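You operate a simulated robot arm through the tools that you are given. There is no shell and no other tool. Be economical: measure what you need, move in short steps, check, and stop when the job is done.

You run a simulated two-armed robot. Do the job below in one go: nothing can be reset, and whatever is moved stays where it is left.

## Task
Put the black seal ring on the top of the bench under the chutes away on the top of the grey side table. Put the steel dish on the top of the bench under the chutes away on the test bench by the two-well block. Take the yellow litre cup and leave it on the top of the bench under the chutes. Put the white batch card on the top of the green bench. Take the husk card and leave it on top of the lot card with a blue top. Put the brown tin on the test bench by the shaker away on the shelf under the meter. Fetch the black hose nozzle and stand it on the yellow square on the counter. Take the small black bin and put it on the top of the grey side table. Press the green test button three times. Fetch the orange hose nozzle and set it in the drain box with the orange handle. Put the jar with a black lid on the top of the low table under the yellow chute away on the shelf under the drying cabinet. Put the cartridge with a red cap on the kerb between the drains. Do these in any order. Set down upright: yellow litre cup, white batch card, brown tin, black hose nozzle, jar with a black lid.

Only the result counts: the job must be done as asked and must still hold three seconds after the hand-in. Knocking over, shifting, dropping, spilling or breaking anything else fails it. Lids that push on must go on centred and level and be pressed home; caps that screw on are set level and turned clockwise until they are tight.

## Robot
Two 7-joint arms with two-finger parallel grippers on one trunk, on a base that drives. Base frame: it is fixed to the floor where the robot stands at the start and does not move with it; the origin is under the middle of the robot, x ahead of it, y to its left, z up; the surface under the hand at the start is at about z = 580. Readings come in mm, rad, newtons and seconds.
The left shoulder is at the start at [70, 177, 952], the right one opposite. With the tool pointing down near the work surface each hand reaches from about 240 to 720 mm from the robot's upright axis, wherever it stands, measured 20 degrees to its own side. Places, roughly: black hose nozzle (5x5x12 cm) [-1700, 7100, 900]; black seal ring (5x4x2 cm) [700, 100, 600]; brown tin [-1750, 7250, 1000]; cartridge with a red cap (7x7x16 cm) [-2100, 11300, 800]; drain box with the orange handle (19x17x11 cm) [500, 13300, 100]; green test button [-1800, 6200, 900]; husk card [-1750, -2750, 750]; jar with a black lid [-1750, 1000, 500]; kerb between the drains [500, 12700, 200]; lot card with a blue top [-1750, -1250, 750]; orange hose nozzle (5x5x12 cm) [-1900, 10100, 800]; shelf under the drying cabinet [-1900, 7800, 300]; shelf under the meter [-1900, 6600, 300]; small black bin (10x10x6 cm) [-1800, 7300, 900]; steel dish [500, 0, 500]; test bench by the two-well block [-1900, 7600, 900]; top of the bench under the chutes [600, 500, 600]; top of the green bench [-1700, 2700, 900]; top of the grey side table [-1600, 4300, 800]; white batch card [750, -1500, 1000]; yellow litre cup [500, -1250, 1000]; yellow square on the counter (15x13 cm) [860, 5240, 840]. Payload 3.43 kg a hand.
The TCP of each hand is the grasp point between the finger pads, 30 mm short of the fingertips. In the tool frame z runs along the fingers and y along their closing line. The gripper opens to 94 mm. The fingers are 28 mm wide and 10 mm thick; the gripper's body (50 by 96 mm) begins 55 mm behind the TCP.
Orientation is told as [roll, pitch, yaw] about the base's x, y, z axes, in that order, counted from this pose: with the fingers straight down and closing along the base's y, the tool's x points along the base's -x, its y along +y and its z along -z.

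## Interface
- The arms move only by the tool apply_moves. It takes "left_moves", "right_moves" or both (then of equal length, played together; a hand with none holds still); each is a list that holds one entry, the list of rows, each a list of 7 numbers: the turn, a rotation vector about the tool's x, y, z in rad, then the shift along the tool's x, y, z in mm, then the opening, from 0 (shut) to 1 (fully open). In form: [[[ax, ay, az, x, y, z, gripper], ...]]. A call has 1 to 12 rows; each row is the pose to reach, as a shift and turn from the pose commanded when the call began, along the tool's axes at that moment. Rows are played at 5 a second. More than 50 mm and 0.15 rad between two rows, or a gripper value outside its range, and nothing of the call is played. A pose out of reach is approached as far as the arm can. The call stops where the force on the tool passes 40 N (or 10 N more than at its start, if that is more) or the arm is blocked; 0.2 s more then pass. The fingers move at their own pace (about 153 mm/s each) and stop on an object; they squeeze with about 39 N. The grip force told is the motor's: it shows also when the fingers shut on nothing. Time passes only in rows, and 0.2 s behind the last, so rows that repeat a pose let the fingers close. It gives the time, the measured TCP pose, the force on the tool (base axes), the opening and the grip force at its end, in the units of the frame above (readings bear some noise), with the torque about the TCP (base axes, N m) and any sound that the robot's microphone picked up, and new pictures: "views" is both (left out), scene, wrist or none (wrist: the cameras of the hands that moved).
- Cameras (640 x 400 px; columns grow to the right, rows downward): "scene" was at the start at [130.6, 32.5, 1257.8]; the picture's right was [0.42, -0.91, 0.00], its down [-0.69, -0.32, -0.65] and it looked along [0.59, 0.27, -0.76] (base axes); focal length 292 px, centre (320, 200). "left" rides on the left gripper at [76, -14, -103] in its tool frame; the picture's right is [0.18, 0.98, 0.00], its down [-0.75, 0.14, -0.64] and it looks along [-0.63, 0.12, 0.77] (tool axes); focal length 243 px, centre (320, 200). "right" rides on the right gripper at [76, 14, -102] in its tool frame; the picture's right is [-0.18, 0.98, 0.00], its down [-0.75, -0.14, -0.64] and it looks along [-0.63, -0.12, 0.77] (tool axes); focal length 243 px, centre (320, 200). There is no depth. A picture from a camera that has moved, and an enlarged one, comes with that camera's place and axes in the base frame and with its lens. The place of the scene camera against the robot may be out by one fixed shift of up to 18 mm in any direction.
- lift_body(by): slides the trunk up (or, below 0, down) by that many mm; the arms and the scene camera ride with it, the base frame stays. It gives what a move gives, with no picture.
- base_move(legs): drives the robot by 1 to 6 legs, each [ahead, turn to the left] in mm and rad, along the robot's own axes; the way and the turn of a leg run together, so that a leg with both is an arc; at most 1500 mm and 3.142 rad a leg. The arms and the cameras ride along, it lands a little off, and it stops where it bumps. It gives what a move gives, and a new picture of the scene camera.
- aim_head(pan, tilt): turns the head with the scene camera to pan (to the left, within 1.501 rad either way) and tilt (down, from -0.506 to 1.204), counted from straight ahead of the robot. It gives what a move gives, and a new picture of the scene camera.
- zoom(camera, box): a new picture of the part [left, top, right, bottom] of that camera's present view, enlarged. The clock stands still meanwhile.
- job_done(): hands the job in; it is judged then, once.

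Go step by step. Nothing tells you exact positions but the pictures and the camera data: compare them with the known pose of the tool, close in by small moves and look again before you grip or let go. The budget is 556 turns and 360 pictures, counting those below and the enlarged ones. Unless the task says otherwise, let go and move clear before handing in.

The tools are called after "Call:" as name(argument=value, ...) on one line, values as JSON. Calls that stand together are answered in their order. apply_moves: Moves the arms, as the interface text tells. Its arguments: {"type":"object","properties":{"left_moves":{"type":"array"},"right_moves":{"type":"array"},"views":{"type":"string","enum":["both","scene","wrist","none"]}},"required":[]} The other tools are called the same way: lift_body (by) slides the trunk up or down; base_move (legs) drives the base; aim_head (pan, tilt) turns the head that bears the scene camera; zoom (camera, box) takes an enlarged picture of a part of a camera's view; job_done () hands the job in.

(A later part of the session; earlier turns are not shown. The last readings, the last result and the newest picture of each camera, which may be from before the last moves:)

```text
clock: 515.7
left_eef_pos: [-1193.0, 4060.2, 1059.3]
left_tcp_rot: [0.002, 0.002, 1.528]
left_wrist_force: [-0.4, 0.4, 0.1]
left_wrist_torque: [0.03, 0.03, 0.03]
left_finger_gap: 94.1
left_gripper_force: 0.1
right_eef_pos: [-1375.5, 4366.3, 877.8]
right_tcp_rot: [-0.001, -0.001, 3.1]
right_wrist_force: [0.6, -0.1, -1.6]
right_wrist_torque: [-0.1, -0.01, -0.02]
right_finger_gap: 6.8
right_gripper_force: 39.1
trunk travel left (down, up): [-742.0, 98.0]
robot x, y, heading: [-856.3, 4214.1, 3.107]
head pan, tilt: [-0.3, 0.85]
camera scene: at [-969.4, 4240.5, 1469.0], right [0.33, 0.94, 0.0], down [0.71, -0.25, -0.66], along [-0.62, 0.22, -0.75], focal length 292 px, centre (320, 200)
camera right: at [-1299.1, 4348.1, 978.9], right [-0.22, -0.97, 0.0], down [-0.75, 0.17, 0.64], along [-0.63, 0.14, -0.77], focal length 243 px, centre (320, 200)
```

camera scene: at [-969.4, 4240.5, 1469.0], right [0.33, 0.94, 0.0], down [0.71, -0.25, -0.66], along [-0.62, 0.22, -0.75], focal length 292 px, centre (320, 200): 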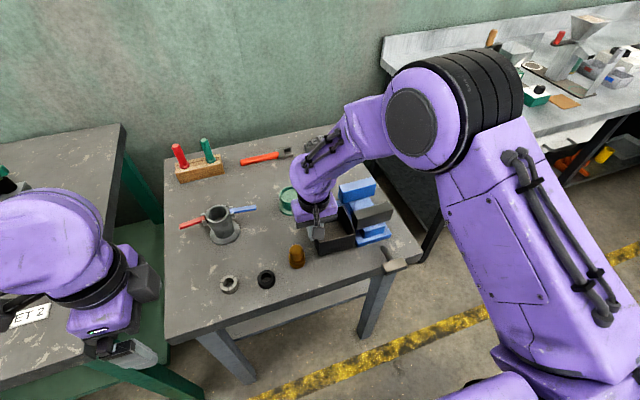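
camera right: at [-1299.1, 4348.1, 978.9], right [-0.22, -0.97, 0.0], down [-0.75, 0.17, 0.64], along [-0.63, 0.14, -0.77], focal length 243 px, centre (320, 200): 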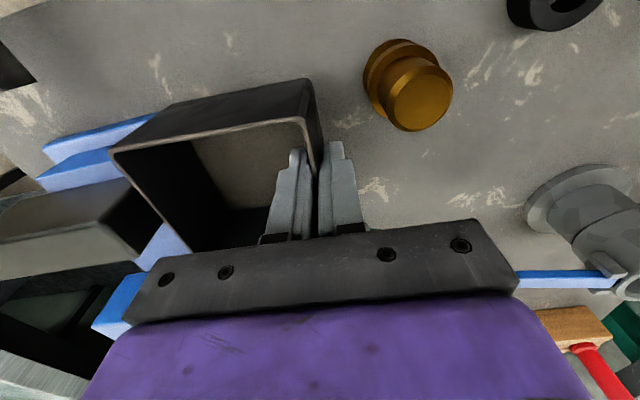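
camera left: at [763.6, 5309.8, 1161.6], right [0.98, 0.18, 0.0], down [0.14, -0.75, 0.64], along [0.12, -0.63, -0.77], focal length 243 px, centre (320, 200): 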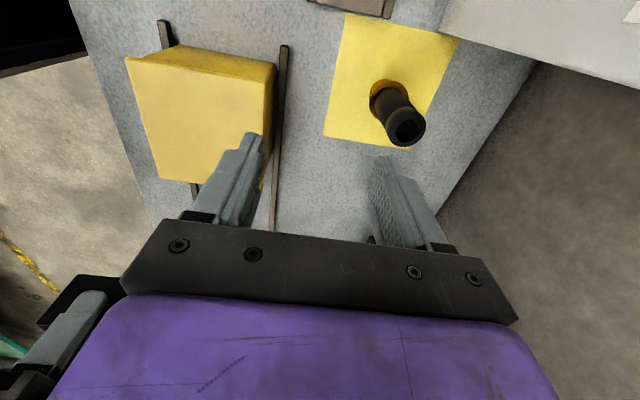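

Call:
apply_moves(right_moves=[[[0, 0, 0, 0, 0, 8, 0], [0, 0, 0, 0, 0, 16, 0], [0, 0, 0, 0, 0, 16, 0]]], views="none")

Call:
apply_moves(right_moves=[[[0, 0, 0, 0, 0, 3, 0], [0, 0, 0, 0, 0, 5, 0], [0, 0, 0, 0, 0, 5, 0]]], views="none")

```text
clock: 516.5
left_eef_pos: [-1193.7, 4060.6, 1058.4]
left_tcp_rot: [0.001, 0.002, 1.53]
left_wrist_force: [-0.7, -0.1, 0.3]
left_wrist_torque: [-0.02, -0.02, -0.04]
left_finger_gap: 94.0
left_gripper_force: 0.1
right_eef_pos: [-1374.8, 4365.7, 861.5]
right_tcp_rot: [0.0, 0.0, 3.101]
right_wrist_force: [0.1, 0.1, -1.4]
right_wrist_torque: [-0.08, -0.02, -0.01]
right_finger_gap: 6.9
right_gripper_force: 39.6
trunk travel left (down, up): [-742.0, 98.0]
robot x, y, heading: [-854.8, 4210.8, 3.108]
head pan, tilt: [-0.3, 0.85]
```

```text
clock: 517.3
left_eef_pos: [-1193.1, 4060.7, 1058.5]
left_tcp_rot: [0.001, 0.0, 1.53]
left_wrist_force: [-0.3, -0.3, -0.5]
left_wrist_torque: [0.01, -0.01, -0.01]
left_finger_gap: 93.9
left_gripper_force: 0.1
right_eef_pos: [-1377.0, 4365.9, 856.7]
right_tcp_rot: [0.0, 0.002, 3.101]
right_wrist_force: [-0.1, 0.0, -1.1]
right_wrist_torque: [-0.11, 0.0, 0.01]
right_finger_gap: 7.4
right_gripper_force: 38.8
trunk travel left (down, up): [-742.0, 98.0]
robot x, y, heading: [-855.6, 4215.3, 3.105]
head pan, tilt: [-0.3, 0.85]
```

Call:
apply_moves(right_moves=[[[0, 0, 0, 0, 0, 2, 0], [0, 0, 0, 0, 0, 3, 0], [0, 0, 0, 0, 0, 3, 0]]], views="none")

```text
clock: 518.1
left_eef_pos: [-1192.3, 4060.1, 1059.2]
left_tcp_rot: [0.002, 0.001, 1.53]
left_wrist_force: [0.4, 0.0, -0.3]
left_wrist_torque: [0.0, -0.04, 0.03]
left_finger_gap: 93.8
left_gripper_force: 0.0
right_eef_pos: [-1376.0, 4365.1, 854.5]
right_tcp_rot: [-0.001, -0.002, 3.1]
right_wrist_force: [-1.6, 0.4, 7.8]
right_wrist_torque: [-0.02, 0.63, 0.01]
right_finger_gap: 6.8
right_gripper_force: 39.4
trunk travel left (down, up): [-742.0, 98.0]
robot x, y, heading: [-854.5, 4215.0, 3.104]
head pan, tilt: [-0.3, 0.85]
```

Call:
apply_moves(right_moves=[[[0, 0, 0, 0, 0, -1, 0.12], [0, 0, 0, 0, 0, -1, 0.2], [0, 0, 0, 0, 0, -1, 0.2], [0, 0, 0, 0, 0, -35, 0.2], [0, 0, 0, 0, 0, -80, 0.2], [0, 0, 0, 0, 0, -125, 0.2], [0, 0, 0, 40, 0, -160, 0.5], [0, 0, 0, 85, 0, -180, 1], [0, 0, 0, 125, -10, -180, 1]]], views="scene")

```text
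refused: row 7 steps farther than a row can; nothing moved
```

Call:
apply_moves(right_moves=[[[0, 0, 0, 0, 0, -1, 0.12], [0, 0, 0, 0, 0, -1, 0.2], [0, 0, 0, 0, 0, -1, 0.2], [0, 0, 0, 0, 0, -35, 0.2], [0, 0, 0, 0, 0, -80, 0.2], [0, 0, 0, 0, 0, -125, 0.2], [0, 0, 0, 30, 0, -155, 0.5], [0, 0, 0, 70, 0, -175, 1], [0, 0, 0, 115, -10, -180, 1]]], views="scene")

```text
clock: 520.1
left_eef_pos: [-1192.1, 4061.5, 1059.4]
left_tcp_rot: [0.004, 0.003, 1.529]
left_wrist_force: [0.4, 0.6, 0.4]
left_wrist_torque: [-0.01, 0.03, 0.01]
left_finger_gap: 93.9
left_gripper_force: 0.0
right_eef_pos: [-1258.2, 4371.6, 1036.4]
right_tcp_rot: [0.002, -0.002, 3.1]
right_wrist_force: [0.9, -0.4, 0.3]
right_wrist_torque: [0.01, 0.0, 0.02]
right_finger_gap: 93.8
right_gripper_force: 0.2
trunk travel left (down, up): [-742.0, 98.0]
robot x, y, heading: [-852.9, 4216.2, 3.103]
head pan, tilt: [-0.3, 0.85]
camera scene: at [-967.1, 4241.3, 1469.2], right [0.33, 0.94, 0.0], down [0.71, -0.25, -0.66], along [-0.62, 0.22, -0.75], focal length 292 px, centre (320, 200)
```

scene: 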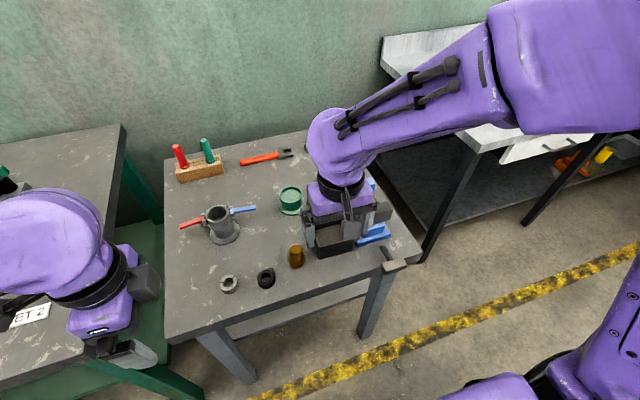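

Bin placed. Now I'll go south for the white card, checking on the mallet on the bench on the way.

Call:
base_move(legs=[[-350, 0], [0, 1.609], [1500, 0], [1500, 0], [1100, 0]])

Call:
aim_head(pan=1.45, tilt=0.5)

```text
clock: 545.5
left_eef_pos: [-455.2, -221.4, 1058.9]
left_tcp_rot: [0.002, 0.002, 3.098]
left_wrist_force: [0.3, 0.5, 0.6]
left_wrist_torque: [0.0, 0.02, -0.01]
left_finger_gap: 94.3
left_gripper_force: 0.0
right_eef_pos: [-765.3, -287.6, 1035.3]
right_tcp_rot: [0.0, -0.001, -1.614]
right_wrist_force: [0.4, 0.8, 0.4]
right_wrist_torque: [-0.01, 0.01, 0.01]
right_finger_gap: 94.3
right_gripper_force: 0.0
trunk travel left (down, up): [-742.0, 98.0]
robot x, y, heading: [-606.6, 119.1, -1.604]
head pan, tilt: [-0.3, 0.85]
camera scene: at [-623.9, -7.6, 1469.0], right [-0.94, 0.33, 0.0], down [0.25, 0.71, -0.66], along [-0.22, -0.62, -0.75], focal length 292 px, centre (320, 200)
```

scene: 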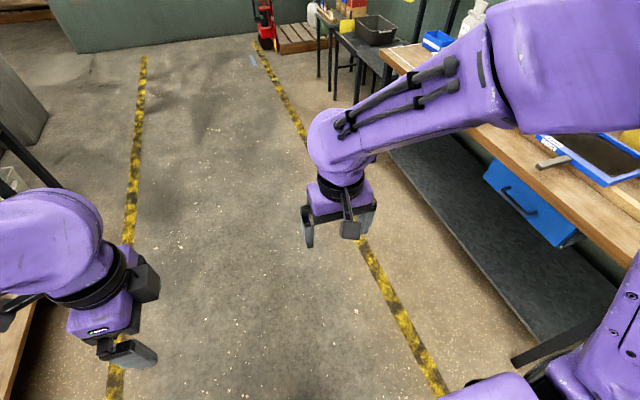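

```text
clock: 547.3
left_eef_pos: [-454.1, -221.2, 1058.7]
left_tcp_rot: [0.001, 0.002, 3.099]
left_wrist_force: [0.3, 0.1, -0.1]
left_wrist_torque: [-0.03, 0.02, 0.01]
left_finger_gap: 93.9
left_gripper_force: 0.0
right_eef_pos: [-764.7, -288.3, 1035.9]
right_tcp_rot: [0.001, 0.0, -1.616]
right_wrist_force: [-0.8, 0.0, -0.3]
right_wrist_torque: [0.01, 0.03, -0.03]
right_finger_gap: 93.8
right_gripper_force: 0.0
trunk travel left (down, up): [-742.0, 98.0]
robot x, y, heading: [-608.4, 114.8, -1.609]
head pan, tilt: [1.45, 0.499]
camera scene: at [-508.2, 51.5, 1499.0], right [-0.16, -0.99, 0.0], down [-0.47, 0.08, -0.88], along [0.87, -0.14, -0.48], focal length 292 px, centre (320, 200)
```

scene: 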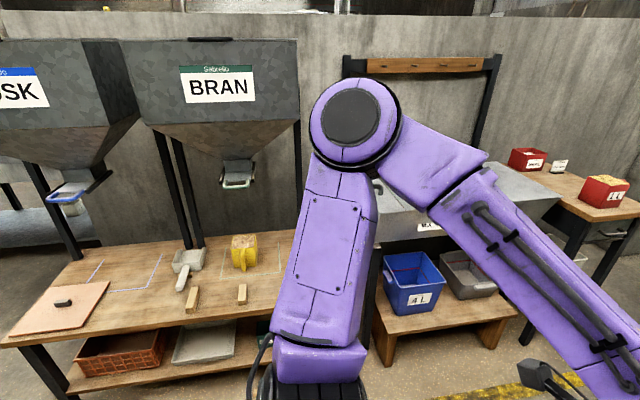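

The mallet is no longer on its two rests, so the earlier drive with the hand low must have dragged it off. I'll look for it on the floor.

Call:
aim_head(pan=1.3, tilt=1.0)

Call:
zoom(camera="left", box=[0, 0, 640, 400])

```text
clock: 548.2
left_eef_pos: [-454.3, -221.0, 1058.4]
left_tcp_rot: [0.002, 0.003, 3.098]
left_wrist_force: [-0.2, -0.4, -0.2]
left_wrist_torque: [-0.02, 0.02, -0.03]
left_finger_gap: 93.9
left_gripper_force: 0.0
right_eef_pos: [-765.3, -287.8, 1036.3]
right_tcp_rot: [0.001, -0.002, -1.616]
right_wrist_force: [-0.9, 0.5, -0.2]
right_wrist_torque: [-0.01, 0.02, 0.02]
right_finger_gap: 93.9
right_gripper_force: 0.2
trunk travel left (down, up): [-742.0, 98.0]
robot x, y, heading: [-606.7, 113.9, -1.606]
head pan, tilt: [1.3, 1.0]
camera scene: at [-531.6, 44.8, 1458.0], right [-0.3, -0.95, 0.0], down [-0.8, 0.25, -0.54], along [0.52, -0.16, -0.84], focal length 292 px, centre (320, 200)
```

scene: 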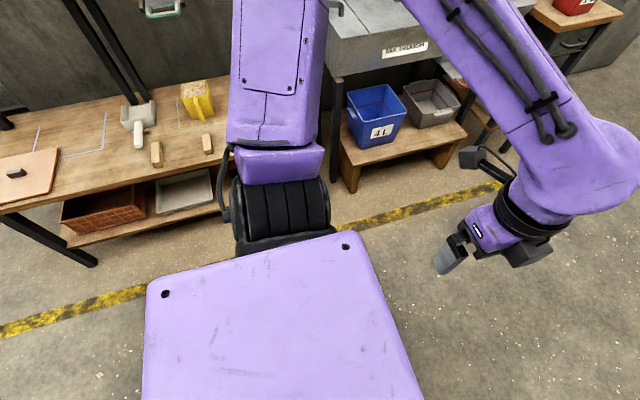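

```text
1.00 times, centred on (320, 200) of left (not enlarged: the box is as wide or as high as the picture)
camera zoom: at [-377.3, -211.1, 1160.7], right [0.14, -0.99, 0.0], down [-0.76, -0.11, 0.64], along [-0.63, -0.09, -0.77], focal length 243 px, centre (320, 200)
```

zoom: 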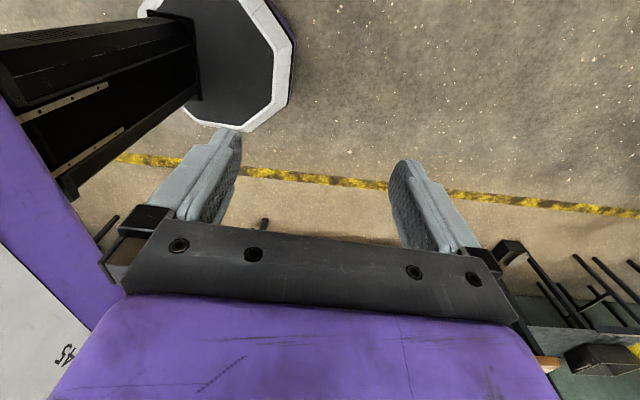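

Call:
base_move(legs=[[0, 1.606]])

Call:
aim_head(pan=0.0, tilt=0.7)

```text
clock: 552.5
left_eef_pos: [-272.2, 275.3, 1059.4]
left_tcp_rot: [0.002, 0.004, -1.591]
left_wrist_force: [-0.1, 0.2, -0.2]
left_wrist_torque: [0.0, 0.02, -0.02]
left_finger_gap: 93.8
left_gripper_force: 0.2
right_eef_pos: [-198.9, -31.7, 1036.5]
right_tcp_rot: [0.0, 0.001, -0.019]
right_wrist_force: [0.0, 0.1, -0.2]
right_wrist_torque: [-0.01, -0.01, -0.01]
right_finger_gap: 93.8
right_gripper_force: 0.0
trunk travel left (down, up): [-742.0, 98.0]
robot x, y, heading: [-608.1, 113.8, -0.015]
head pan, tilt: [1.3, 1.0]
camera scene: at [-526.5, 182.1, 1457.9], right [0.96, -0.28, 0.0], down [-0.24, -0.81, -0.54], along [0.15, 0.52, -0.84], focal length 292 px, centre (320, 200)
```

scene: 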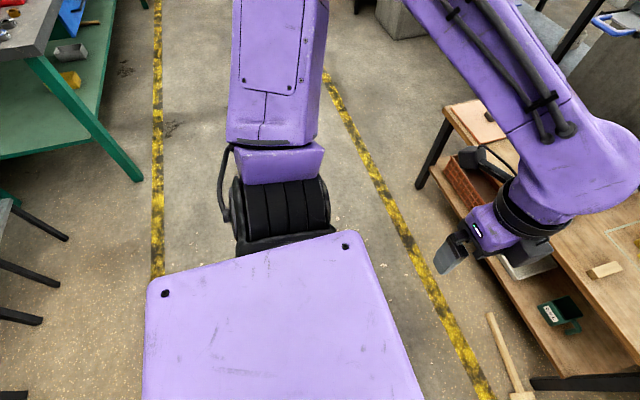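

```text
clock: 553.9
left_eef_pos: [-271.8, 275.1, 1059.7]
left_tcp_rot: [0.002, 0.001, -1.592]
left_wrist_force: [0.6, 1.2, 0.0]
left_wrist_torque: [-0.01, 0.03, -0.02]
left_finger_gap: 93.9
left_gripper_force: 0.0
right_eef_pos: [-199.8, -32.3, 1035.0]
right_tcp_rot: [0.002, -0.001, -0.02]
right_wrist_force: [0.4, -0.5, 0.4]
right_wrist_torque: [0.0, -0.04, -0.01]
right_finger_gap: 94.2
right_gripper_force: 0.1
trunk travel left (down, up): [-742.0, 98.0]
robot x, y, heading: [-606.1, 115.6, -0.012]
head pan, tilt: [0.0, 0.7]
camera scene: at [-461.2, 114.2, 1481.3], right [-0.01, -1.0, 0.0], down [-0.64, 0.01, -0.76], along [0.76, -0.01, -0.64], focal length 292 px, centre (320, 200)
```

scene: 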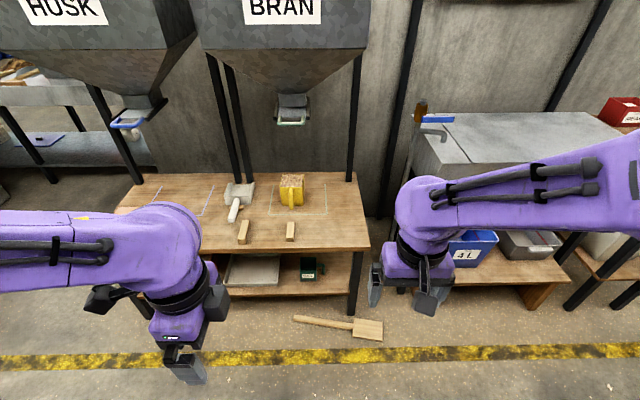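

The mallet lies on the floor in front of the bench, head toward -y. I'll put it back on its rests; it needs a 180° turn, so I'll test that wrist range in free space and lower the trunk.

Call:
apply_moves(left_moves=[[[0, 0, -0.145, 0, 0, 0, 1], [0, 0, -0.29, 0, 0, 0, 1], [0, 0, -0.435, 0, 0, 0, 1], [0, 0, -0.58, 0, 0, 0, 1], [0, 0, -0.725, 0, 0, 0, 1], [0, 0, -0.87, 0, 0, 0, 1], [0, 0, -1.015, 0, 0, 0, 1], [0, 0, -1.16, 0, 0, 0, 1], [0, 0, -1.305, 0, 0, 0, 1], [0, 0, -1.45, 0, 0, 0, 1], [0, 0, -1.59, 0, 0, 0, 1]]], views="none")

Call:
apply_moves(left_moves=[[[0, 0, -0.145, 0, 0, 0, 1], [0, 0, -0.29, 0, 0, 0, 1], [0, 0, -0.435, 0, 0, 0, 1], [0, 0, -0.58, 0, 0, 0, 1], [0, 0, -0.725, 0, 0, 0, 1], [0, 0, -0.87, 0, 0, 0, 1], [0, 0, -1.015, 0, 0, 0, 1], [0, 0, -1.16, 0, 0, 0, 1], [0, 0, -1.305, 0, 0, 0, 1], [0, 0, -1.45, 0, 0, 0, 1], [0, 0, -1.57, 0, 0, 0, 1]]], views="none")

Call:
lift_body(by=-400)

```text
clock: 556.3
left_eef_pos: [-272.8, 275.1, 1059.0]
left_tcp_rot: [0.001, -0.001, 0.002]
left_wrist_force: [1.0, 0.5, 0.3]
left_wrist_torque: [0.0, -0.01, 0.03]
left_finger_gap: 94.0
left_gripper_force: 0.1
right_eef_pos: [-199.6, -32.6, 1036.2]
right_tcp_rot: [0.0, -0.001, -0.02]
right_wrist_force: [-0.5, 0.1, 0.0]
right_wrist_torque: [-0.06, 0.01, 0.01]
right_finger_gap: 94.1
right_gripper_force: 0.0
trunk travel left (down, up): [-742.0, 98.0]
robot x, y, heading: [-609.8, 116.0, -0.01]
head pan, tilt: [0.0, 0.7]
```

```text
clock: 558.7
left_eef_pos: [-273.8, 276.8, 1059.0]
left_tcp_rot: [-0.002, -0.002, 1.57]
left_wrist_force: [0.0, 0.1, 1.3]
left_wrist_torque: [-0.02, 0.0, -0.03]
left_finger_gap: 94.1
left_gripper_force: 0.0
right_eef_pos: [-198.7, -32.8, 1035.9]
right_tcp_rot: [0.0, 0.0, -0.021]
right_wrist_force: [-0.1, -0.4, -0.9]
right_wrist_torque: [0.01, 0.0, 0.01]
right_finger_gap: 93.9
right_gripper_force: 0.0
trunk travel left (down, up): [-742.0, 98.0]
robot x, y, heading: [-609.3, 114.6, -0.016]
head pan, tilt: [0.0, 0.7]
```

```text
clock: 562.6
left_eef_pos: [-272.4, 276.1, 658.8]
left_tcp_rot: [-0.001, -0.002, 1.566]
left_wrist_force: [0.5, -0.2, -0.3]
left_wrist_torque: [0.01, -0.02, 0.01]
left_finger_gap: 94.2
left_gripper_force: 0.0
right_eef_pos: [-199.1, -32.9, 636.0]
right_tcp_rot: [0.0, -0.001, -0.022]
right_wrist_force: [-0.3, 0.5, 0.6]
right_wrist_torque: [0.0, -0.01, 0.01]
right_finger_gap: 93.7
right_gripper_force: 0.0
trunk travel left (down, up): [-342.0, 498.0]
robot x, y, heading: [-607.2, 114.1, -0.013]
head pan, tilt: [0.0, 0.7]
```

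Call:
lift_body(by=-330)

Call:
base_move(legs=[[0, -0.62], [440, 0], [0, 0.633]])

Call:
aim_head(pan=0.1, tilt=0.85)

```text
clock: 565.8
left_eef_pos: [-272.5, 275.8, 328.6]
left_tcp_rot: [-0.001, -0.003, 1.568]
left_wrist_force: [-0.9, 0.5, -0.6]
left_wrist_torque: [0.0, 0.0, -0.03]
left_finger_gap: 94.1
left_gripper_force: 0.0
right_eef_pos: [-199.8, -33.5, 305.3]
right_tcp_rot: [0.0, -0.001, -0.019]
right_wrist_force: [-0.4, -0.8, 0.8]
right_wrist_torque: [0.0, 0.01, -0.02]
right_finger_gap: 94.0
right_gripper_force: 0.0
trunk travel left (down, up): [-12.0, 828.0]
robot x, y, heading: [-607.8, 116.1, -0.013]
head pan, tilt: [0.0, 0.7]
```

```text
clock: 571.9
left_eef_pos: [82.9, 9.7, 328.8]
left_tcp_rot: [-0.003, -0.001, 1.572]
left_wrist_force: [-0.5, -0.3, 0.5]
left_wrist_torque: [-0.01, -0.02, -0.01]
left_finger_gap: 94.0
left_gripper_force: 0.1
right_eef_pos: [158.5, -297.8, 306.3]
right_tcp_rot: [0.002, -0.001, -0.016]
right_wrist_force: [-0.6, -0.1, 0.4]
right_wrist_torque: [0.06, -0.01, -0.04]
right_finger_gap: 94.0
right_gripper_force: 0.0
trunk travel left (down, up): [-12.0, 828.0]
robot x, y, heading: [-250.0, -156.1, -0.013]
head pan, tilt: [0.0, 0.7]
camera scene: at [-104.6, -152.9, 751.3], right [-0.01, -1.0, 0.0], down [-0.64, 0.01, -0.76], along [0.76, -0.01, -0.64], focal length 292 px, centre (320, 200)
```

scene: 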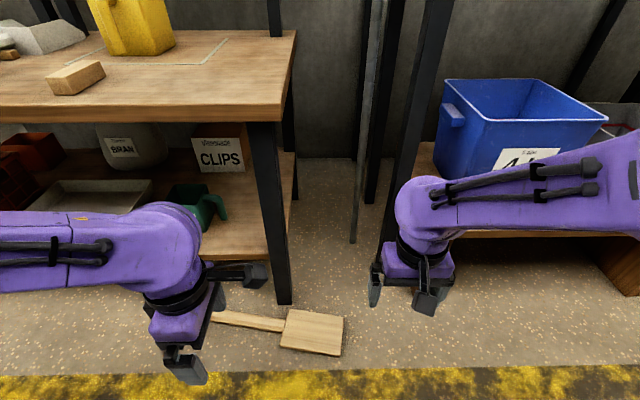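

```text
clock: 572.6
left_eef_pos: [83.5, 9.8, 330.2]
left_tcp_rot: [-0.001, -0.002, 1.573]
left_wrist_force: [-0.4, -0.5, -0.2]
left_wrist_torque: [0.0, -0.01, 0.01]
left_finger_gap: 94.1
left_gripper_force: 0.0
right_eef_pos: [158.3, -297.7, 306.0]
right_tcp_rot: [0.004, -0.001, -0.018]
right_wrist_force: [0.0, -0.2, 0.0]
right_wrist_torque: [-0.02, 0.02, 0.0]
right_finger_gap: 94.0
right_gripper_force: 0.2
trunk travel left (down, up): [-12.0, 828.0]
robot x, y, heading: [-250.3, -149.2, -0.012]
head pan, tilt: [0.099, 0.85]
camera scene: at [-111.6, -145.1, 739.1], right [0.09, -1.0, 0.0], down [-0.75, -0.07, -0.66], along [0.66, 0.06, -0.75], focal length 292 px, centre (320, 200)
```

scene: 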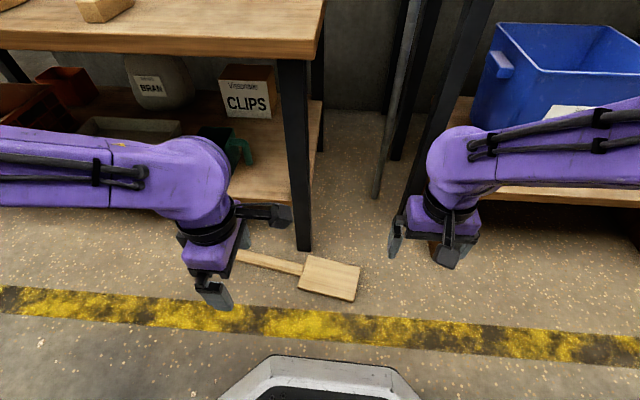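

Call:
apply_moves(left_moves=[[[0, 0, 0.05, 10, -40, 20, 1], [0, 0, 0.1, 20, -80, 40, 1], [0, 0, 0.15, 30, -120, 60, 1], [0, 0, 0.15, 40, -160, 80, 1], [0, 0, 0.15, 40, -167, 125, 1], [0, 0, 0.15, 40, -167, 170, 1], [0, 0, 0.15, 40, -167, 180, 1]]], views="wrist")

```text
clock: 574.2
left_eef_pos: [250.2, -29.4, 148.2]
left_tcp_rot: [-0.003, -0.002, 1.42]
left_wrist_force: [-0.4, 0.0, 0.3]
left_wrist_torque: [-0.01, -0.01, 0.01]
left_finger_gap: 93.9
left_gripper_force: 0.1
right_eef_pos: [158.3, -298.8, 305.7]
right_tcp_rot: [0.002, -0.001, -0.017]
right_wrist_force: [-0.6, 0.7, 0.0]
right_wrist_torque: [-0.05, 0.0, 0.02]
right_finger_gap: 94.0
right_gripper_force: 0.0
trunk travel left (down, up): [-12.0, 828.0]
robot x, y, heading: [-249.4, -153.0, -0.01]
head pan, tilt: [0.099, 0.85]
camera left: at [253.4, -108.5, 250.2], right [-1.0, -0.04, 0.0], down [-0.03, 0.77, 0.64], along [-0.02, 0.64, -0.77], focal length 243 px, centre (320, 200)
```

left: 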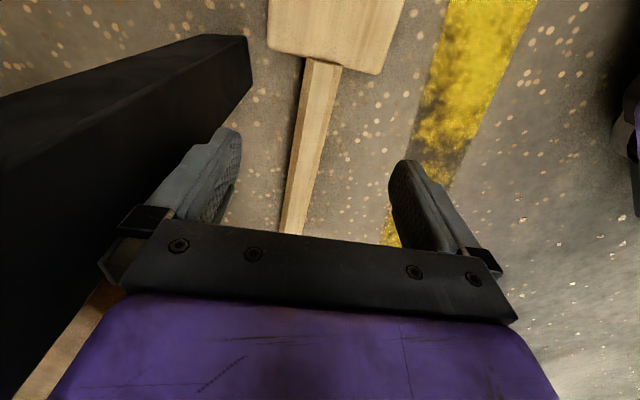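

Call:
apply_moves(left_moves=[[[0, 0, -0.02, 9, -5, 0, 0.55], [0, 0, -0.02, 9, -5, 40, 0.55], [0, 0, -0.02, 9, -5, 80, 0.55], [0, 0, -0.02, 9, -5, 108, 0.55], [0, 0, -0.02, 9, -5, 108, 0.3], [0, 0, -0.02, 9, -5, 108, 0], [0, 0, -0.02, 9, -5, 108, 0], [0, 0, -0.02, 9, -5, 108, 0]]], views="wrist")

```text
clock: 576.0
left_eef_pos: [254.2, -36.7, 42.4]
left_tcp_rot: [-0.001, -0.002, 1.442]
left_wrist_force: [0.8, -0.5, 0.5]
left_wrist_torque: [-0.03, 0.0, 0.0]
left_finger_gap: 31.6
left_gripper_force: 38.4
right_eef_pos: [157.0, -298.7, 306.6]
right_tcp_rot: [0.002, 0.001, -0.017]
right_wrist_force: [0.6, -0.8, -0.3]
right_wrist_torque: [-0.03, 0.01, 0.04]
right_finger_gap: 94.0
right_gripper_force: 0.0
trunk travel left (down, up): [-12.0, 828.0]
robot x, y, heading: [-249.2, -148.0, -0.008]
head pan, tilt: [0.099, 0.85]
camera left: at [259.5, -114.6, 143.6], right [-1.0, -0.06, 0.0], down [-0.04, 0.76, 0.64], along [-0.04, 0.64, -0.77], focal length 243 px, centre (320, 200)
```

left: 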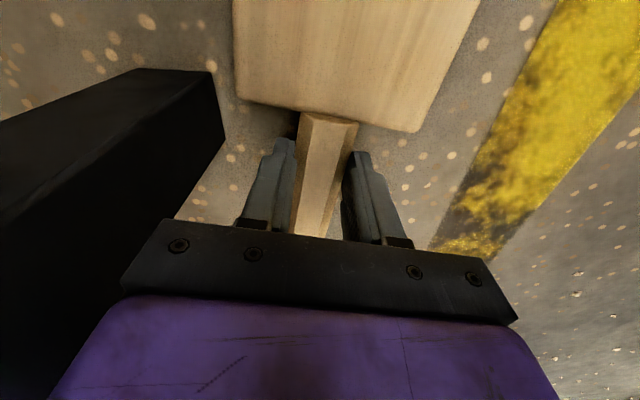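

Call:
apply_moves(left_moves=[[[0, 0, 0, 0, 0, -10, 0], [0, 0, 0, 0, 0, -25, 0], [0, 0, 0, 0, 0, -40, 0], [0, 0, 0, 0, 0, -40, 0]]], views="wrist")

```text
clock: 577.0
left_eef_pos: [255.4, -38.9, 82.3]
left_tcp_rot: [0.0, -0.001, 1.44]
left_wrist_force: [-0.3, -0.8, -3.3]
left_wrist_torque: [-0.06, 0.01, -0.02]
left_finger_gap: 31.4
left_gripper_force: 39.1
right_eef_pos: [158.2, -298.5, 305.7]
right_tcp_rot: [0.001, 0.0, -0.015]
right_wrist_force: [0.1, 0.1, 0.7]
right_wrist_torque: [0.0, 0.0, -0.03]
right_finger_gap: 94.3
right_gripper_force: 0.1
trunk travel left (down, up): [-12.0, 828.0]
robot x, y, heading: [-250.8, -151.6, -0.007]
head pan, tilt: [0.099, 0.85]
camera left: at [259.4, -116.4, 183.5], right [-1.0, -0.06, 0.0], down [-0.04, 0.76, 0.64], along [-0.04, 0.64, -0.77], focal length 243 px, centre (320, 200)
```

left: 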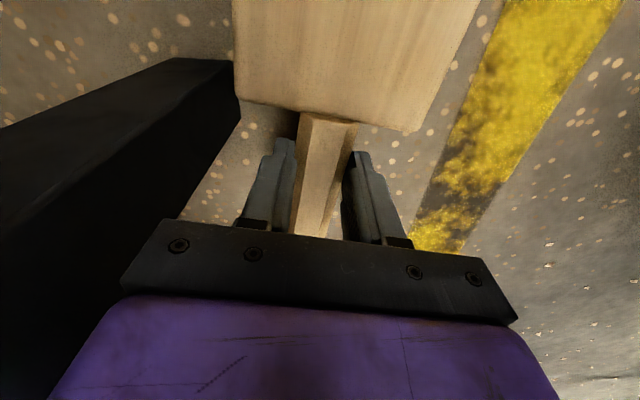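

The mallet is held in balance. I'll back out, raise it, and turn it 180° in free space.

Call:
base_move(legs=[[-360, 0]])

Call:
lift_body(by=400)

Call:
lift_body(by=180)

Call:
apply_moves(left_moves=[[[0, 0, 0, -38, 13, 0, 0], [0, 0, 0, -76, 26, 0, 0], [0, 0, 0, -114, 39, 0, 0], [0, 0, 0, -152, 52, 0, 0], [0, 0, 0, -190, 65, 0, 0], [0, 0, 0, -228, 80, 0, 0]]], views="none")

```text
clock: 579.4
left_eef_pos: [-116.3, -33.4, 82.4]
left_tcp_rot: [-0.004, -0.003, 1.444]
left_wrist_force: [-0.5, 0.2, -4.1]
left_wrist_torque: [-0.05, 0.01, -0.01]
left_finger_gap: 31.6
left_gripper_force: 39.1
right_eef_pos: [-210.7, -293.3, 306.2]
right_tcp_rot: [0.001, 0.0, -0.012]
right_wrist_force: [-0.9, -0.4, -0.9]
right_wrist_torque: [0.02, -0.02, -0.01]
right_finger_gap: 94.1
right_gripper_force: 0.2
trunk travel left (down, up): [-12.0, 828.0]
robot x, y, heading: [-618.1, -144.7, -0.006]
head pan, tilt: [0.099, 0.85]
camera scene: at [-481.6, -141.4, 739.0], right [0.09, -1.0, 0.0], down [-0.75, -0.07, -0.66], along [0.66, 0.06, -0.75], focal length 292 px, centre (320, 200)
```

scene: 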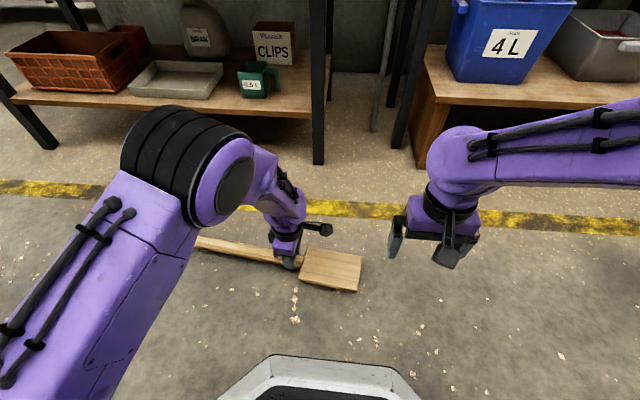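

```text
clock: 583.2
left_eef_pos: [-115.3, -33.9, 481.8]
left_tcp_rot: [-0.002, -0.002, 1.445]
left_wrist_force: [0.6, -1.5, -2.7]
left_wrist_torque: [-0.07, -0.01, 0.01]
left_finger_gap: 31.3
left_gripper_force: 39.4
right_eef_pos: [-211.4, -293.9, 705.5]
right_tcp_rot: [0.002, 0.001, -0.014]
right_wrist_force: [0.4, 0.4, -0.4]
right_wrist_torque: [-0.01, -0.02, -0.01]
right_finger_gap: 93.7
right_gripper_force: 0.1
trunk travel left (down, up): [-412.0, 428.0]
robot x, y, heading: [-622.4, -147.5, -0.002]
head pan, tilt: [0.099, 0.85]
```

```text
clock: 585.2
left_eef_pos: [-115.2, -33.6, 662.0]
left_tcp_rot: [-0.001, -0.002, 1.445]
left_wrist_force: [0.6, 0.1, -2.6]
left_wrist_torque: [0.0, 0.01, -0.02]
left_finger_gap: 31.5
left_gripper_force: 39.4
right_eef_pos: [-209.2, -293.5, 886.1]
right_tcp_rot: [0.002, 0.0, -0.013]
right_wrist_force: [0.4, 0.1, -0.7]
right_wrist_torque: [0.0, 0.01, 0.0]
right_finger_gap: 94.1
right_gripper_force: 0.0
trunk travel left (down, up): [-592.0, 248.0]
robot x, y, heading: [-623.9, -145.8, -0.008]
head pan, tilt: [0.099, 0.85]
```

```text
clock: 586.6
left_eef_pos: [-166.6, 203.6, 660.9]
left_tcp_rot: [-0.002, 0.0, 1.445]
left_wrist_force: [-0.1, 0.0, -2.7]
left_wrist_torque: [-0.09, -0.01, 0.02]
left_finger_gap: 31.3
left_gripper_force: 38.9
right_eef_pos: [-212.2, -292.1, 886.0]
right_tcp_rot: [0.002, 0.0, -0.014]
right_wrist_force: [0.4, 0.7, 0.4]
right_wrist_torque: [-0.03, -0.01, -0.01]
right_finger_gap: 94.1
right_gripper_force: 0.0
trunk travel left (down, up): [-592.0, 248.0]
robot x, y, heading: [-619.3, -150.2, -0.001]
head pan, tilt: [0.099, 0.85]
```

Rotate half a turn in two calls.

Call:
apply_moves(left_moves=[[[0, 0, 0.135, 0, 0, 0, 0], [0, 0, 0.27, 0, 0, 0, 0], [0, 0, 0.405, 0, 0, 0, 0], [0, 0, 0.54, 0, 0, 0, 0], [0, 0, 0.675, 0, 0, 0, 0], [0, 0, 0.81, 0, 0, 0, 0], [0, 0, 0.945, 0, 0, 0, 0], [0, 0, 1.08, 0, 0, 0, 0], [0, 0, 1.215, 0, 0, 0, 0], [0, 0, 1.35, 0, 0, 0, 0], [0, 0, 1.487, 0, 0, 0, 0]]], views="none")

Call:
apply_moves(left_moves=[[[0, 0, 0.135, 0, 0, 0, 0], [0, 0, 0.27, 0, 0, 0, 0], [0, 0, 0.405, 0, 0, 0, 0], [0, 0, 0.54, 0, 0, 0, 0], [0, 0, 0.675, 0, 0, 0, 0], [0, 0, 0.81, 0, 0, 0, 0], [0, 0, 0.945, 0, 0, 0, 0], [0, 0, 1.08, 0, 0, 0, 0], [0, 0, 1.215, 0, 0, 0, 0], [0, 0, 1.35, 0, 0, 0, 0], [0, 0, 1.487, 0, 0, 0, 0]]], views="both")

```text
clock: 589.0
left_eef_pos: [-166.7, 203.8, 663.1]
left_tcp_rot: [0.001, -0.003, -0.046]
left_wrist_force: [0.2, -0.7, -3.5]
left_wrist_torque: [-0.03, 0.05, -0.01]
left_finger_gap: 31.6
left_gripper_force: 39.0
right_eef_pos: [-210.4, -294.8, 885.8]
right_tcp_rot: [0.0, 0.0, -0.013]
right_wrist_force: [0.2, 0.8, -0.3]
right_wrist_torque: [0.01, 0.01, 0.0]
right_finger_gap: 94.1
right_gripper_force: 0.2
trunk travel left (down, up): [-592.0, 248.0]
robot x, y, heading: [-615.7, -145.5, -0.005]
head pan, tilt: [0.099, 0.85]
```

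```text
clock: 591.4
left_eef_pos: [-166.2, 203.4, 663.0]
left_tcp_rot: [0.001, 0.003, -1.533]
left_wrist_force: [0.1, 0.1, -2.7]
left_wrist_torque: [0.04, 0.03, -0.01]
left_finger_gap: 31.4
left_gripper_force: 39.0
right_eef_pos: [-211.5, -293.4, 886.4]
right_tcp_rot: [-0.001, -0.001, -0.015]
right_wrist_force: [0.2, -0.5, -0.5]
right_wrist_torque: [-0.02, 0.0, 0.03]
right_finger_gap: 94.0
right_gripper_force: 0.1
trunk travel left (down, up): [-592.0, 248.0]
robot x, y, heading: [-618.4, -151.0, -0.003]
head pan, tilt: [0.099, 0.85]
camera scene: at [-481.5, -140.9, 1319.0], right [0.09, -1.0, 0.0], down [-0.75, -0.07, -0.66], along [0.66, 0.06, -0.75], focal length 292 px, centre (320, 200)
camera left: at [-183.3, 277.6, 764.4], right [0.97, 0.22, 0.0], down [0.17, -0.75, 0.64], along [0.14, -0.63, -0.77], focal length 243 px, centre (320, 200)
```

scene: 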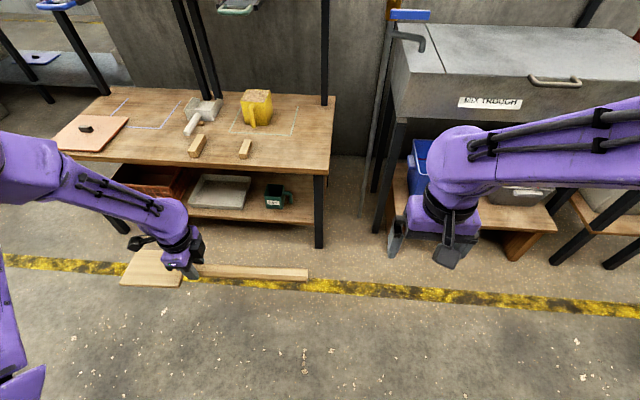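
left: 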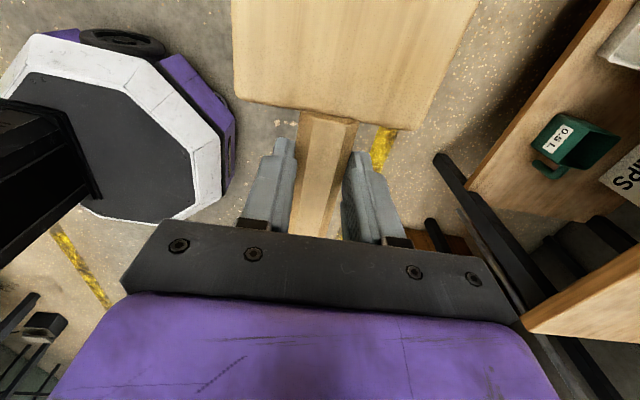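

Call:
apply_moves(left_moves=[[[0, 0, 0, -45, 0, -10, 0], [0, 0, 0, -90, 0, -20, 0], [0, 0, 0, -135, 0, -30, 0], [0, 0, 0, -180, 5, -40, 0], [0, 0, 0, -222, 10, -40, 0]]], views="none")

Call:
base_move(legs=[[0, 1.574], [328, 0], [0, -1.571], [460, 0]])

```text
clock: 592.6
left_eef_pos: [-148.6, -19.6, 700.9]
left_tcp_rot: [0.0, 0.003, -1.53]
left_wrist_force: [0.7, -0.6, -3.7]
left_wrist_torque: [0.09, 0.02, 0.0]
left_finger_gap: 31.6
left_gripper_force: 38.9
right_eef_pos: [-211.9, -295.4, 886.2]
right_tcp_rot: [0.001, 0.003, -0.015]
right_wrist_force: [0.0, 0.5, 0.0]
right_wrist_torque: [0.01, -0.01, -0.01]
right_finger_gap: 94.3
right_gripper_force: 0.0
trunk travel left (down, up): [-592.0, 248.0]
robot x, y, heading: [-622.1, -148.3, -0.006]
head pan, tilt: [0.099, 0.85]
```

```text
clock: 604.8
left_eef_pos: [335.5, 249.5, 702.6]
left_tcp_rot: [0.001, 0.002, -1.589]
left_wrist_force: [0.4, 0.7, -3.4]
left_wrist_torque: [0.03, 0.03, 0.0]
left_finger_gap: 31.7
left_gripper_force: 39.1
right_eef_pos: [258.1, -20.3, 887.2]
right_tcp_rot: [0.0, 0.0, -0.077]
right_wrist_force: [0.7, 0.2, 0.0]
right_wrist_torque: [-0.03, 0.04, -0.03]
right_finger_gap: 94.0
right_gripper_force: 0.0
trunk travel left (down, up): [-592.0, 248.0]
robot x, y, heading: [-136.7, 149.7, -0.067]
head pan, tilt: [0.099, 0.85]
camera scene: at [-2.7, 148.8, 1318.9], right [0.03, -1.0, 0.0], down [-0.75, -0.02, -0.66], along [0.66, 0.02, -0.75], focal length 292 px, centre (320, 200)
```

scene: 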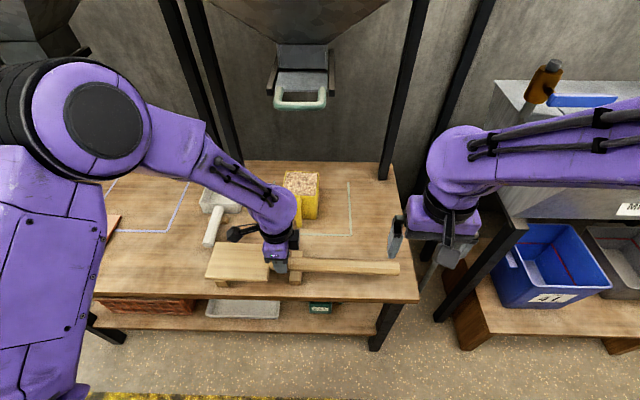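

Call:
apply_moves(left_moves=[[[0, 0, -0.03, 30, 13, 0, 0], [0, 0, -0.055, 58, 25, 0, 0], [0, 0, -0.055, 58, 25, 25, 0], [0, 0, -0.055, 58, 25, 40, 0], [0, 0, -0.055, 58, 25, 40, 0]]], views="scene")

Call:
zoom(camera="scene", box=[180, 200, 420, 320])

```text
clock: 606.0
left_eef_pos: [362.2, 309.2, 661.2]
left_tcp_rot: [0.002, 0.001, -1.534]
left_wrist_force: [-0.5, -0.4, -2.9]
left_wrist_torque: [0.06, -0.02, 0.05]
left_finger_gap: 31.4
left_gripper_force: 39.1
right_eef_pos: [257.3, -19.6, 886.3]
right_tcp_rot: [0.0, 0.001, -0.076]
right_wrist_force: [1.1, 0.1, 0.6]
right_wrist_torque: [0.01, 0.04, 0.0]
right_finger_gap: 94.1
right_gripper_force: 0.0
trunk travel left (down, up): [-592.0, 248.0]
robot x, y, heading: [-140.6, 150.1, -0.063]
head pan, tilt: [0.099, 0.85]
camera scene: at [-3.2, 148.8, 1319.0], right [0.03, -1.0, 0.0], down [-0.75, -0.02, -0.66], along [0.66, 0.02, -0.75], focal length 292 px, centre (320, 200)
```

scene: 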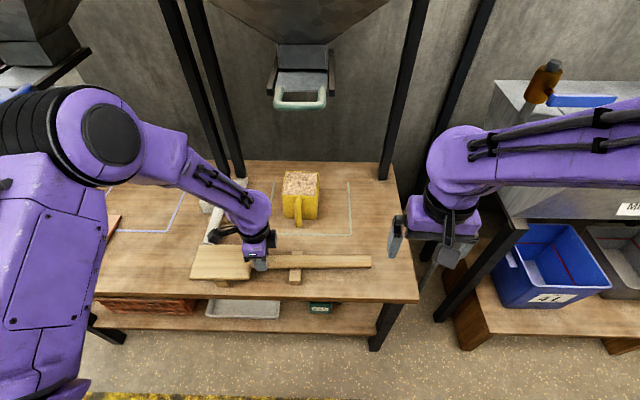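

```text
2.67 times, centred on (300, 260) of scene
camera zoom: at [-3.2, 148.8, 1319.0], right [0.03, -1.0, 0.0], down [-0.75, -0.02, -0.66], along [0.66, 0.02, -0.75], focal length 778 px, centre (373, 40)
```

zoom: 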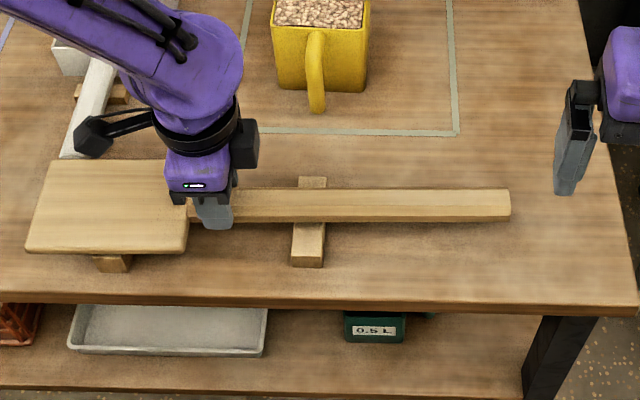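

Call:
apply_moves(left_moves=[[[0, 0, 0, -5, 6, 5, 0], [0, 0, 0, -5, 6, 10, 0], [0, 0, 0, -5, 6, 10, 0]]], views="none")

Call:
apply_moves(left_moves=[[[0, 0, 0, 0, 0, 3, 0], [0, 0, 0, 0, 0, 6, 0], [0, 0, 0, 0, 0, 6, 0]]], views="none")

```text
clock: 606.8
left_eef_pos: [368.9, 303.1, 652.1]
left_tcp_rot: [0.002, 0.004, -1.534]
left_wrist_force: [0.4, -1.4, -3.7]
left_wrist_torque: [0.06, 0.0, 0.0]
left_finger_gap: 31.4
left_gripper_force: 39.6
right_eef_pos: [256.2, -21.1, 886.1]
right_tcp_rot: [0.001, 0.0, -0.075]
right_wrist_force: [-0.2, -0.1, -0.1]
right_wrist_torque: [-0.01, -0.02, -0.01]
right_finger_gap: 94.1
right_gripper_force: 0.0
trunk travel left (down, up): [-592.0, 248.0]
robot x, y, heading: [-140.3, 151.1, -0.066]
head pan, tilt: [0.099, 0.85]
```

```text
clock: 607.6
left_eef_pos: [368.5, 303.8, 649.4]
left_tcp_rot: [0.01, 0.002, -1.535]
left_wrist_force: [1.1, 3.4, 34.6]
left_wrist_torque: [-0.22, 0.12, 0.07]
left_finger_gap: 31.3
left_gripper_force: 38.8
right_eef_pos: [254.4, -21.9, 889.1]
right_tcp_rot: [0.002, -0.003, -0.076]
right_wrist_force: [-0.7, 0.5, 0.0]
right_wrist_torque: [0.01, -0.01, 0.0]
right_finger_gap: 93.9
right_gripper_force: 0.1
trunk travel left (down, up): [-592.0, 248.0]
robot x, y, heading: [-137.2, 148.4, -0.065]
head pan, tilt: [0.099, 0.85]
```

Call:
apply_moves(left_moves=[[[0, 0, 0, 0, 0, -3, 0], [0, 0, 0, 0, 0, -3, 0.45], [0, 0, 0, 0, 0, -3, 0.55], [0, 0, 0, 0, 0, -3, 0.55], [0, 0, 0, 0, 0, -45, 0.55], [0, 0, 0, 0, 0, -90, 0.55], [0, 0, 0, 0, -40, -110, 1], [0, 0, 0, 0, -80, -130, 1]]], views="scene")

Call:
zoom(camera="scene", box=[180, 200, 420, 320])

```text
clock: 609.4
left_eef_pos: [287.7, 300.6, 776.6]
left_tcp_rot: [0.004, 0.0, -1.533]
left_wrist_force: [-0.5, 0.1, -0.1]
left_wrist_torque: [0.04, 0.01, 0.0]
left_finger_gap: 93.8
left_gripper_force: 0.0
right_eef_pos: [255.4, -21.1, 885.7]
right_tcp_rot: [0.003, -0.001, -0.075]
right_wrist_force: [-0.5, 0.9, 0.0]
right_wrist_torque: [0.04, 0.01, 0.01]
right_finger_gap: 93.9
right_gripper_force: 0.0
trunk travel left (down, up): [-592.0, 248.0]
robot x, y, heading: [-139.4, 148.6, -0.069]
head pan, tilt: [0.099, 0.85]
camera scene: at [-5.3, 148.8, 1319.2], right [0.03, -1.0, 0.0], down [-0.75, -0.02, -0.66], along [0.66, 0.02, -0.75], focal length 292 px, centre (320, 200)
```

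scene: 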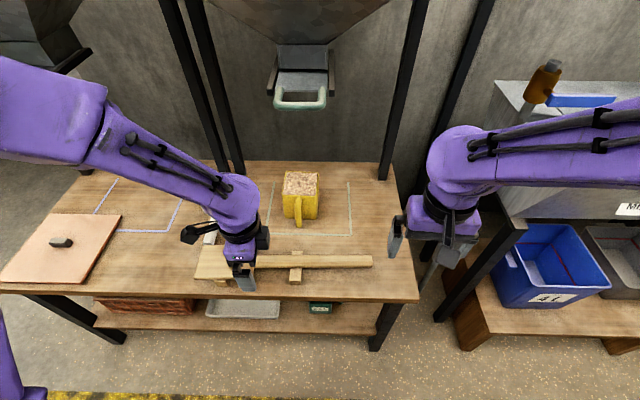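

```text
2.67 times, centred on (300, 260) of scene
camera zoom: at [-5.3, 148.8, 1319.2], right [0.03, -1.0, 0.0], down [-0.75, -0.02, -0.66], along [0.66, 0.02, -0.75], focal length 778 px, centre (373, 40)
```

zoom: 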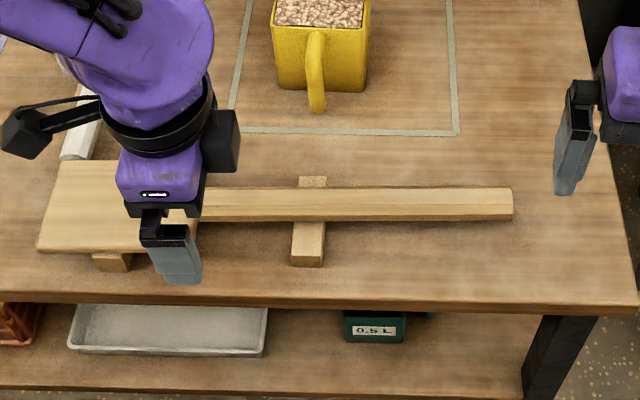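

The mallet lies on its rests again, as at the start. Next I'll raise the trunk and drive round to the white card.

Call:
lift_body(by=130)

Call:
base_move(legs=[[-450, 0], [0, -1.502], [1500, 0], [850, 0], [0, 1.571], [1050, 0]])

Call:
base_move(legs=[[0, 1.571], [230, 0]])

```text
clock: 610.9
left_eef_pos: [286.2, 300.7, 907.3]
left_tcp_rot: [0.002, 0.002, -1.534]
left_wrist_force: [-0.4, -1.0, -0.2]
left_wrist_torque: [-0.03, -0.01, 0.01]
left_finger_gap: 93.8
left_gripper_force: 0.0
right_eef_pos: [257.4, -18.9, 1015.8]
right_tcp_rot: [0.002, 0.0, -0.074]
right_wrist_force: [-0.4, 0.0, 0.1]
right_wrist_torque: [-0.01, 0.0, 0.02]
right_finger_gap: 94.3
right_gripper_force: 0.1
trunk travel left (down, up): [-722.0, 118.0]
robot x, y, heading: [-144.1, 151.2, -0.068]
head pan, tilt: [0.099, 0.85]
```

```text
clock: 637.2
left_eef_pos: [928.2, -1952.0, 906.9]
left_tcp_rot: [0.002, 0.004, -1.45]
left_wrist_force: [0.1, 0.9, -0.1]
left_wrist_torque: [-0.02, 0.0, 0.02]
left_finger_gap: 94.0
left_gripper_force: 0.0
right_eef_pos: [923.7, -2274.7, 1016.2]
right_tcp_rot: [0.001, -0.001, 0.009]
right_wrist_force: [-0.1, 0.3, -0.3]
right_wrist_torque: [0.02, 0.02, 0.0]
right_finger_gap: 93.8
right_gripper_force: 0.1
trunk travel left (down, up): [-722.0, 118.0]
robot x, y, heading: [513.1, -2141.4, 0.019]
head pan, tilt: [0.099, 0.85]
camera scene: at [650.1, -2129.0, 1449.0], right [0.12, -0.99, 0.0], down [-0.75, -0.09, -0.66], along [0.66, 0.08, -0.75], focal length 292 px, centre (320, 200)
```

scene: 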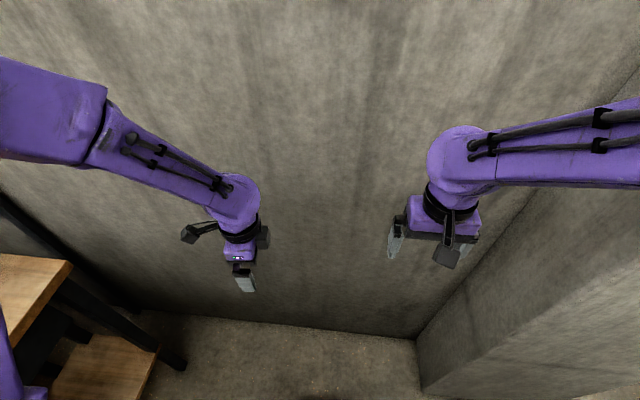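

```text
clock: 642.8
left_eef_pos: [329.3, -1491.1, 906.4]
left_tcp_rot: [0.004, 0.001, 0.109]
left_wrist_force: [0.6, 0.7, 0.7]
left_wrist_torque: [0.0, -0.01, 0.0]
left_finger_gap: 93.9
left_gripper_force: 0.0
right_eef_pos: [651.1, -1498.9, 1016.1]
right_tcp_rot: [0.001, 0.0, 1.571]
right_wrist_force: [0.0, -0.8, 0.3]
right_wrist_torque: [0.03, -0.03, 0.02]
right_finger_gap: 94.0
right_gripper_force: 0.1
trunk travel left (down, up): [-722.0, 118.0]
robot x, y, heading: [510.4, -1909.8, 1.578]
head pan, tilt: [0.099, 0.85]
camera scene: at [512.4, -1780.8, 1449.1], right [0.99, 0.1, 0.0], down [0.08, -0.75, -0.66], along [-0.07, 0.66, -0.75], focal length 292 px, centre (320, 200)
```

scene: 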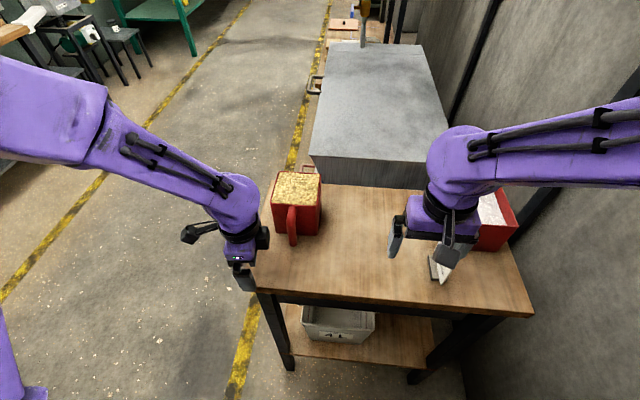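

Call:
zoom(camera="right", box=[0, 0, 640, 400])

Call:
zoom(camera="scene", box=[380, 190, 540, 300])

```text
1.00 times, centred on (320, 200) of right (not enlarged: the box is as wide or as high as the picture)
camera zoom: at [637.5, -1573.8, 1119.1], right [-0.98, 0.18, 0.0], down [0.14, 0.75, 0.64], along [0.12, 0.63, -0.77], focal length 243 px, centre (320, 200)
```

zoom: 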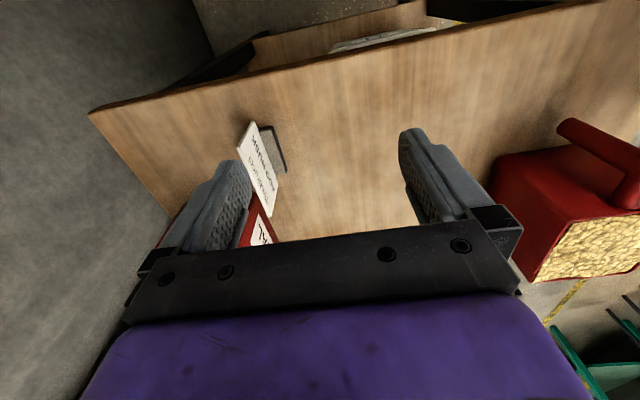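

```text
3.64 times, centred on (460, 245) of scene
camera zoom: at [512.4, -1780.8, 1449.1], right [0.99, 0.1, 0.0], down [0.08, -0.75, -0.66], along [-0.07, 0.66, -0.75], focal length 1060 px, centre (-189, 36)
```

zoom: 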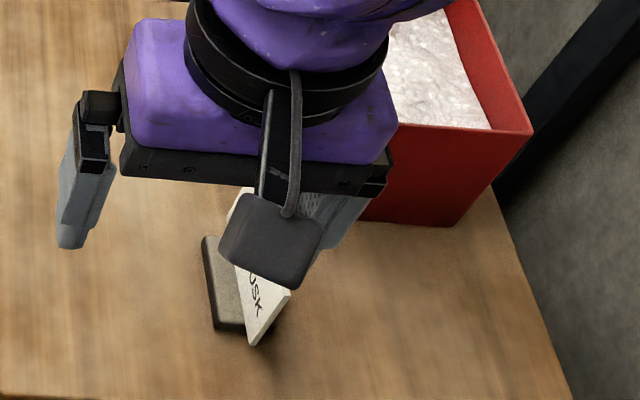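

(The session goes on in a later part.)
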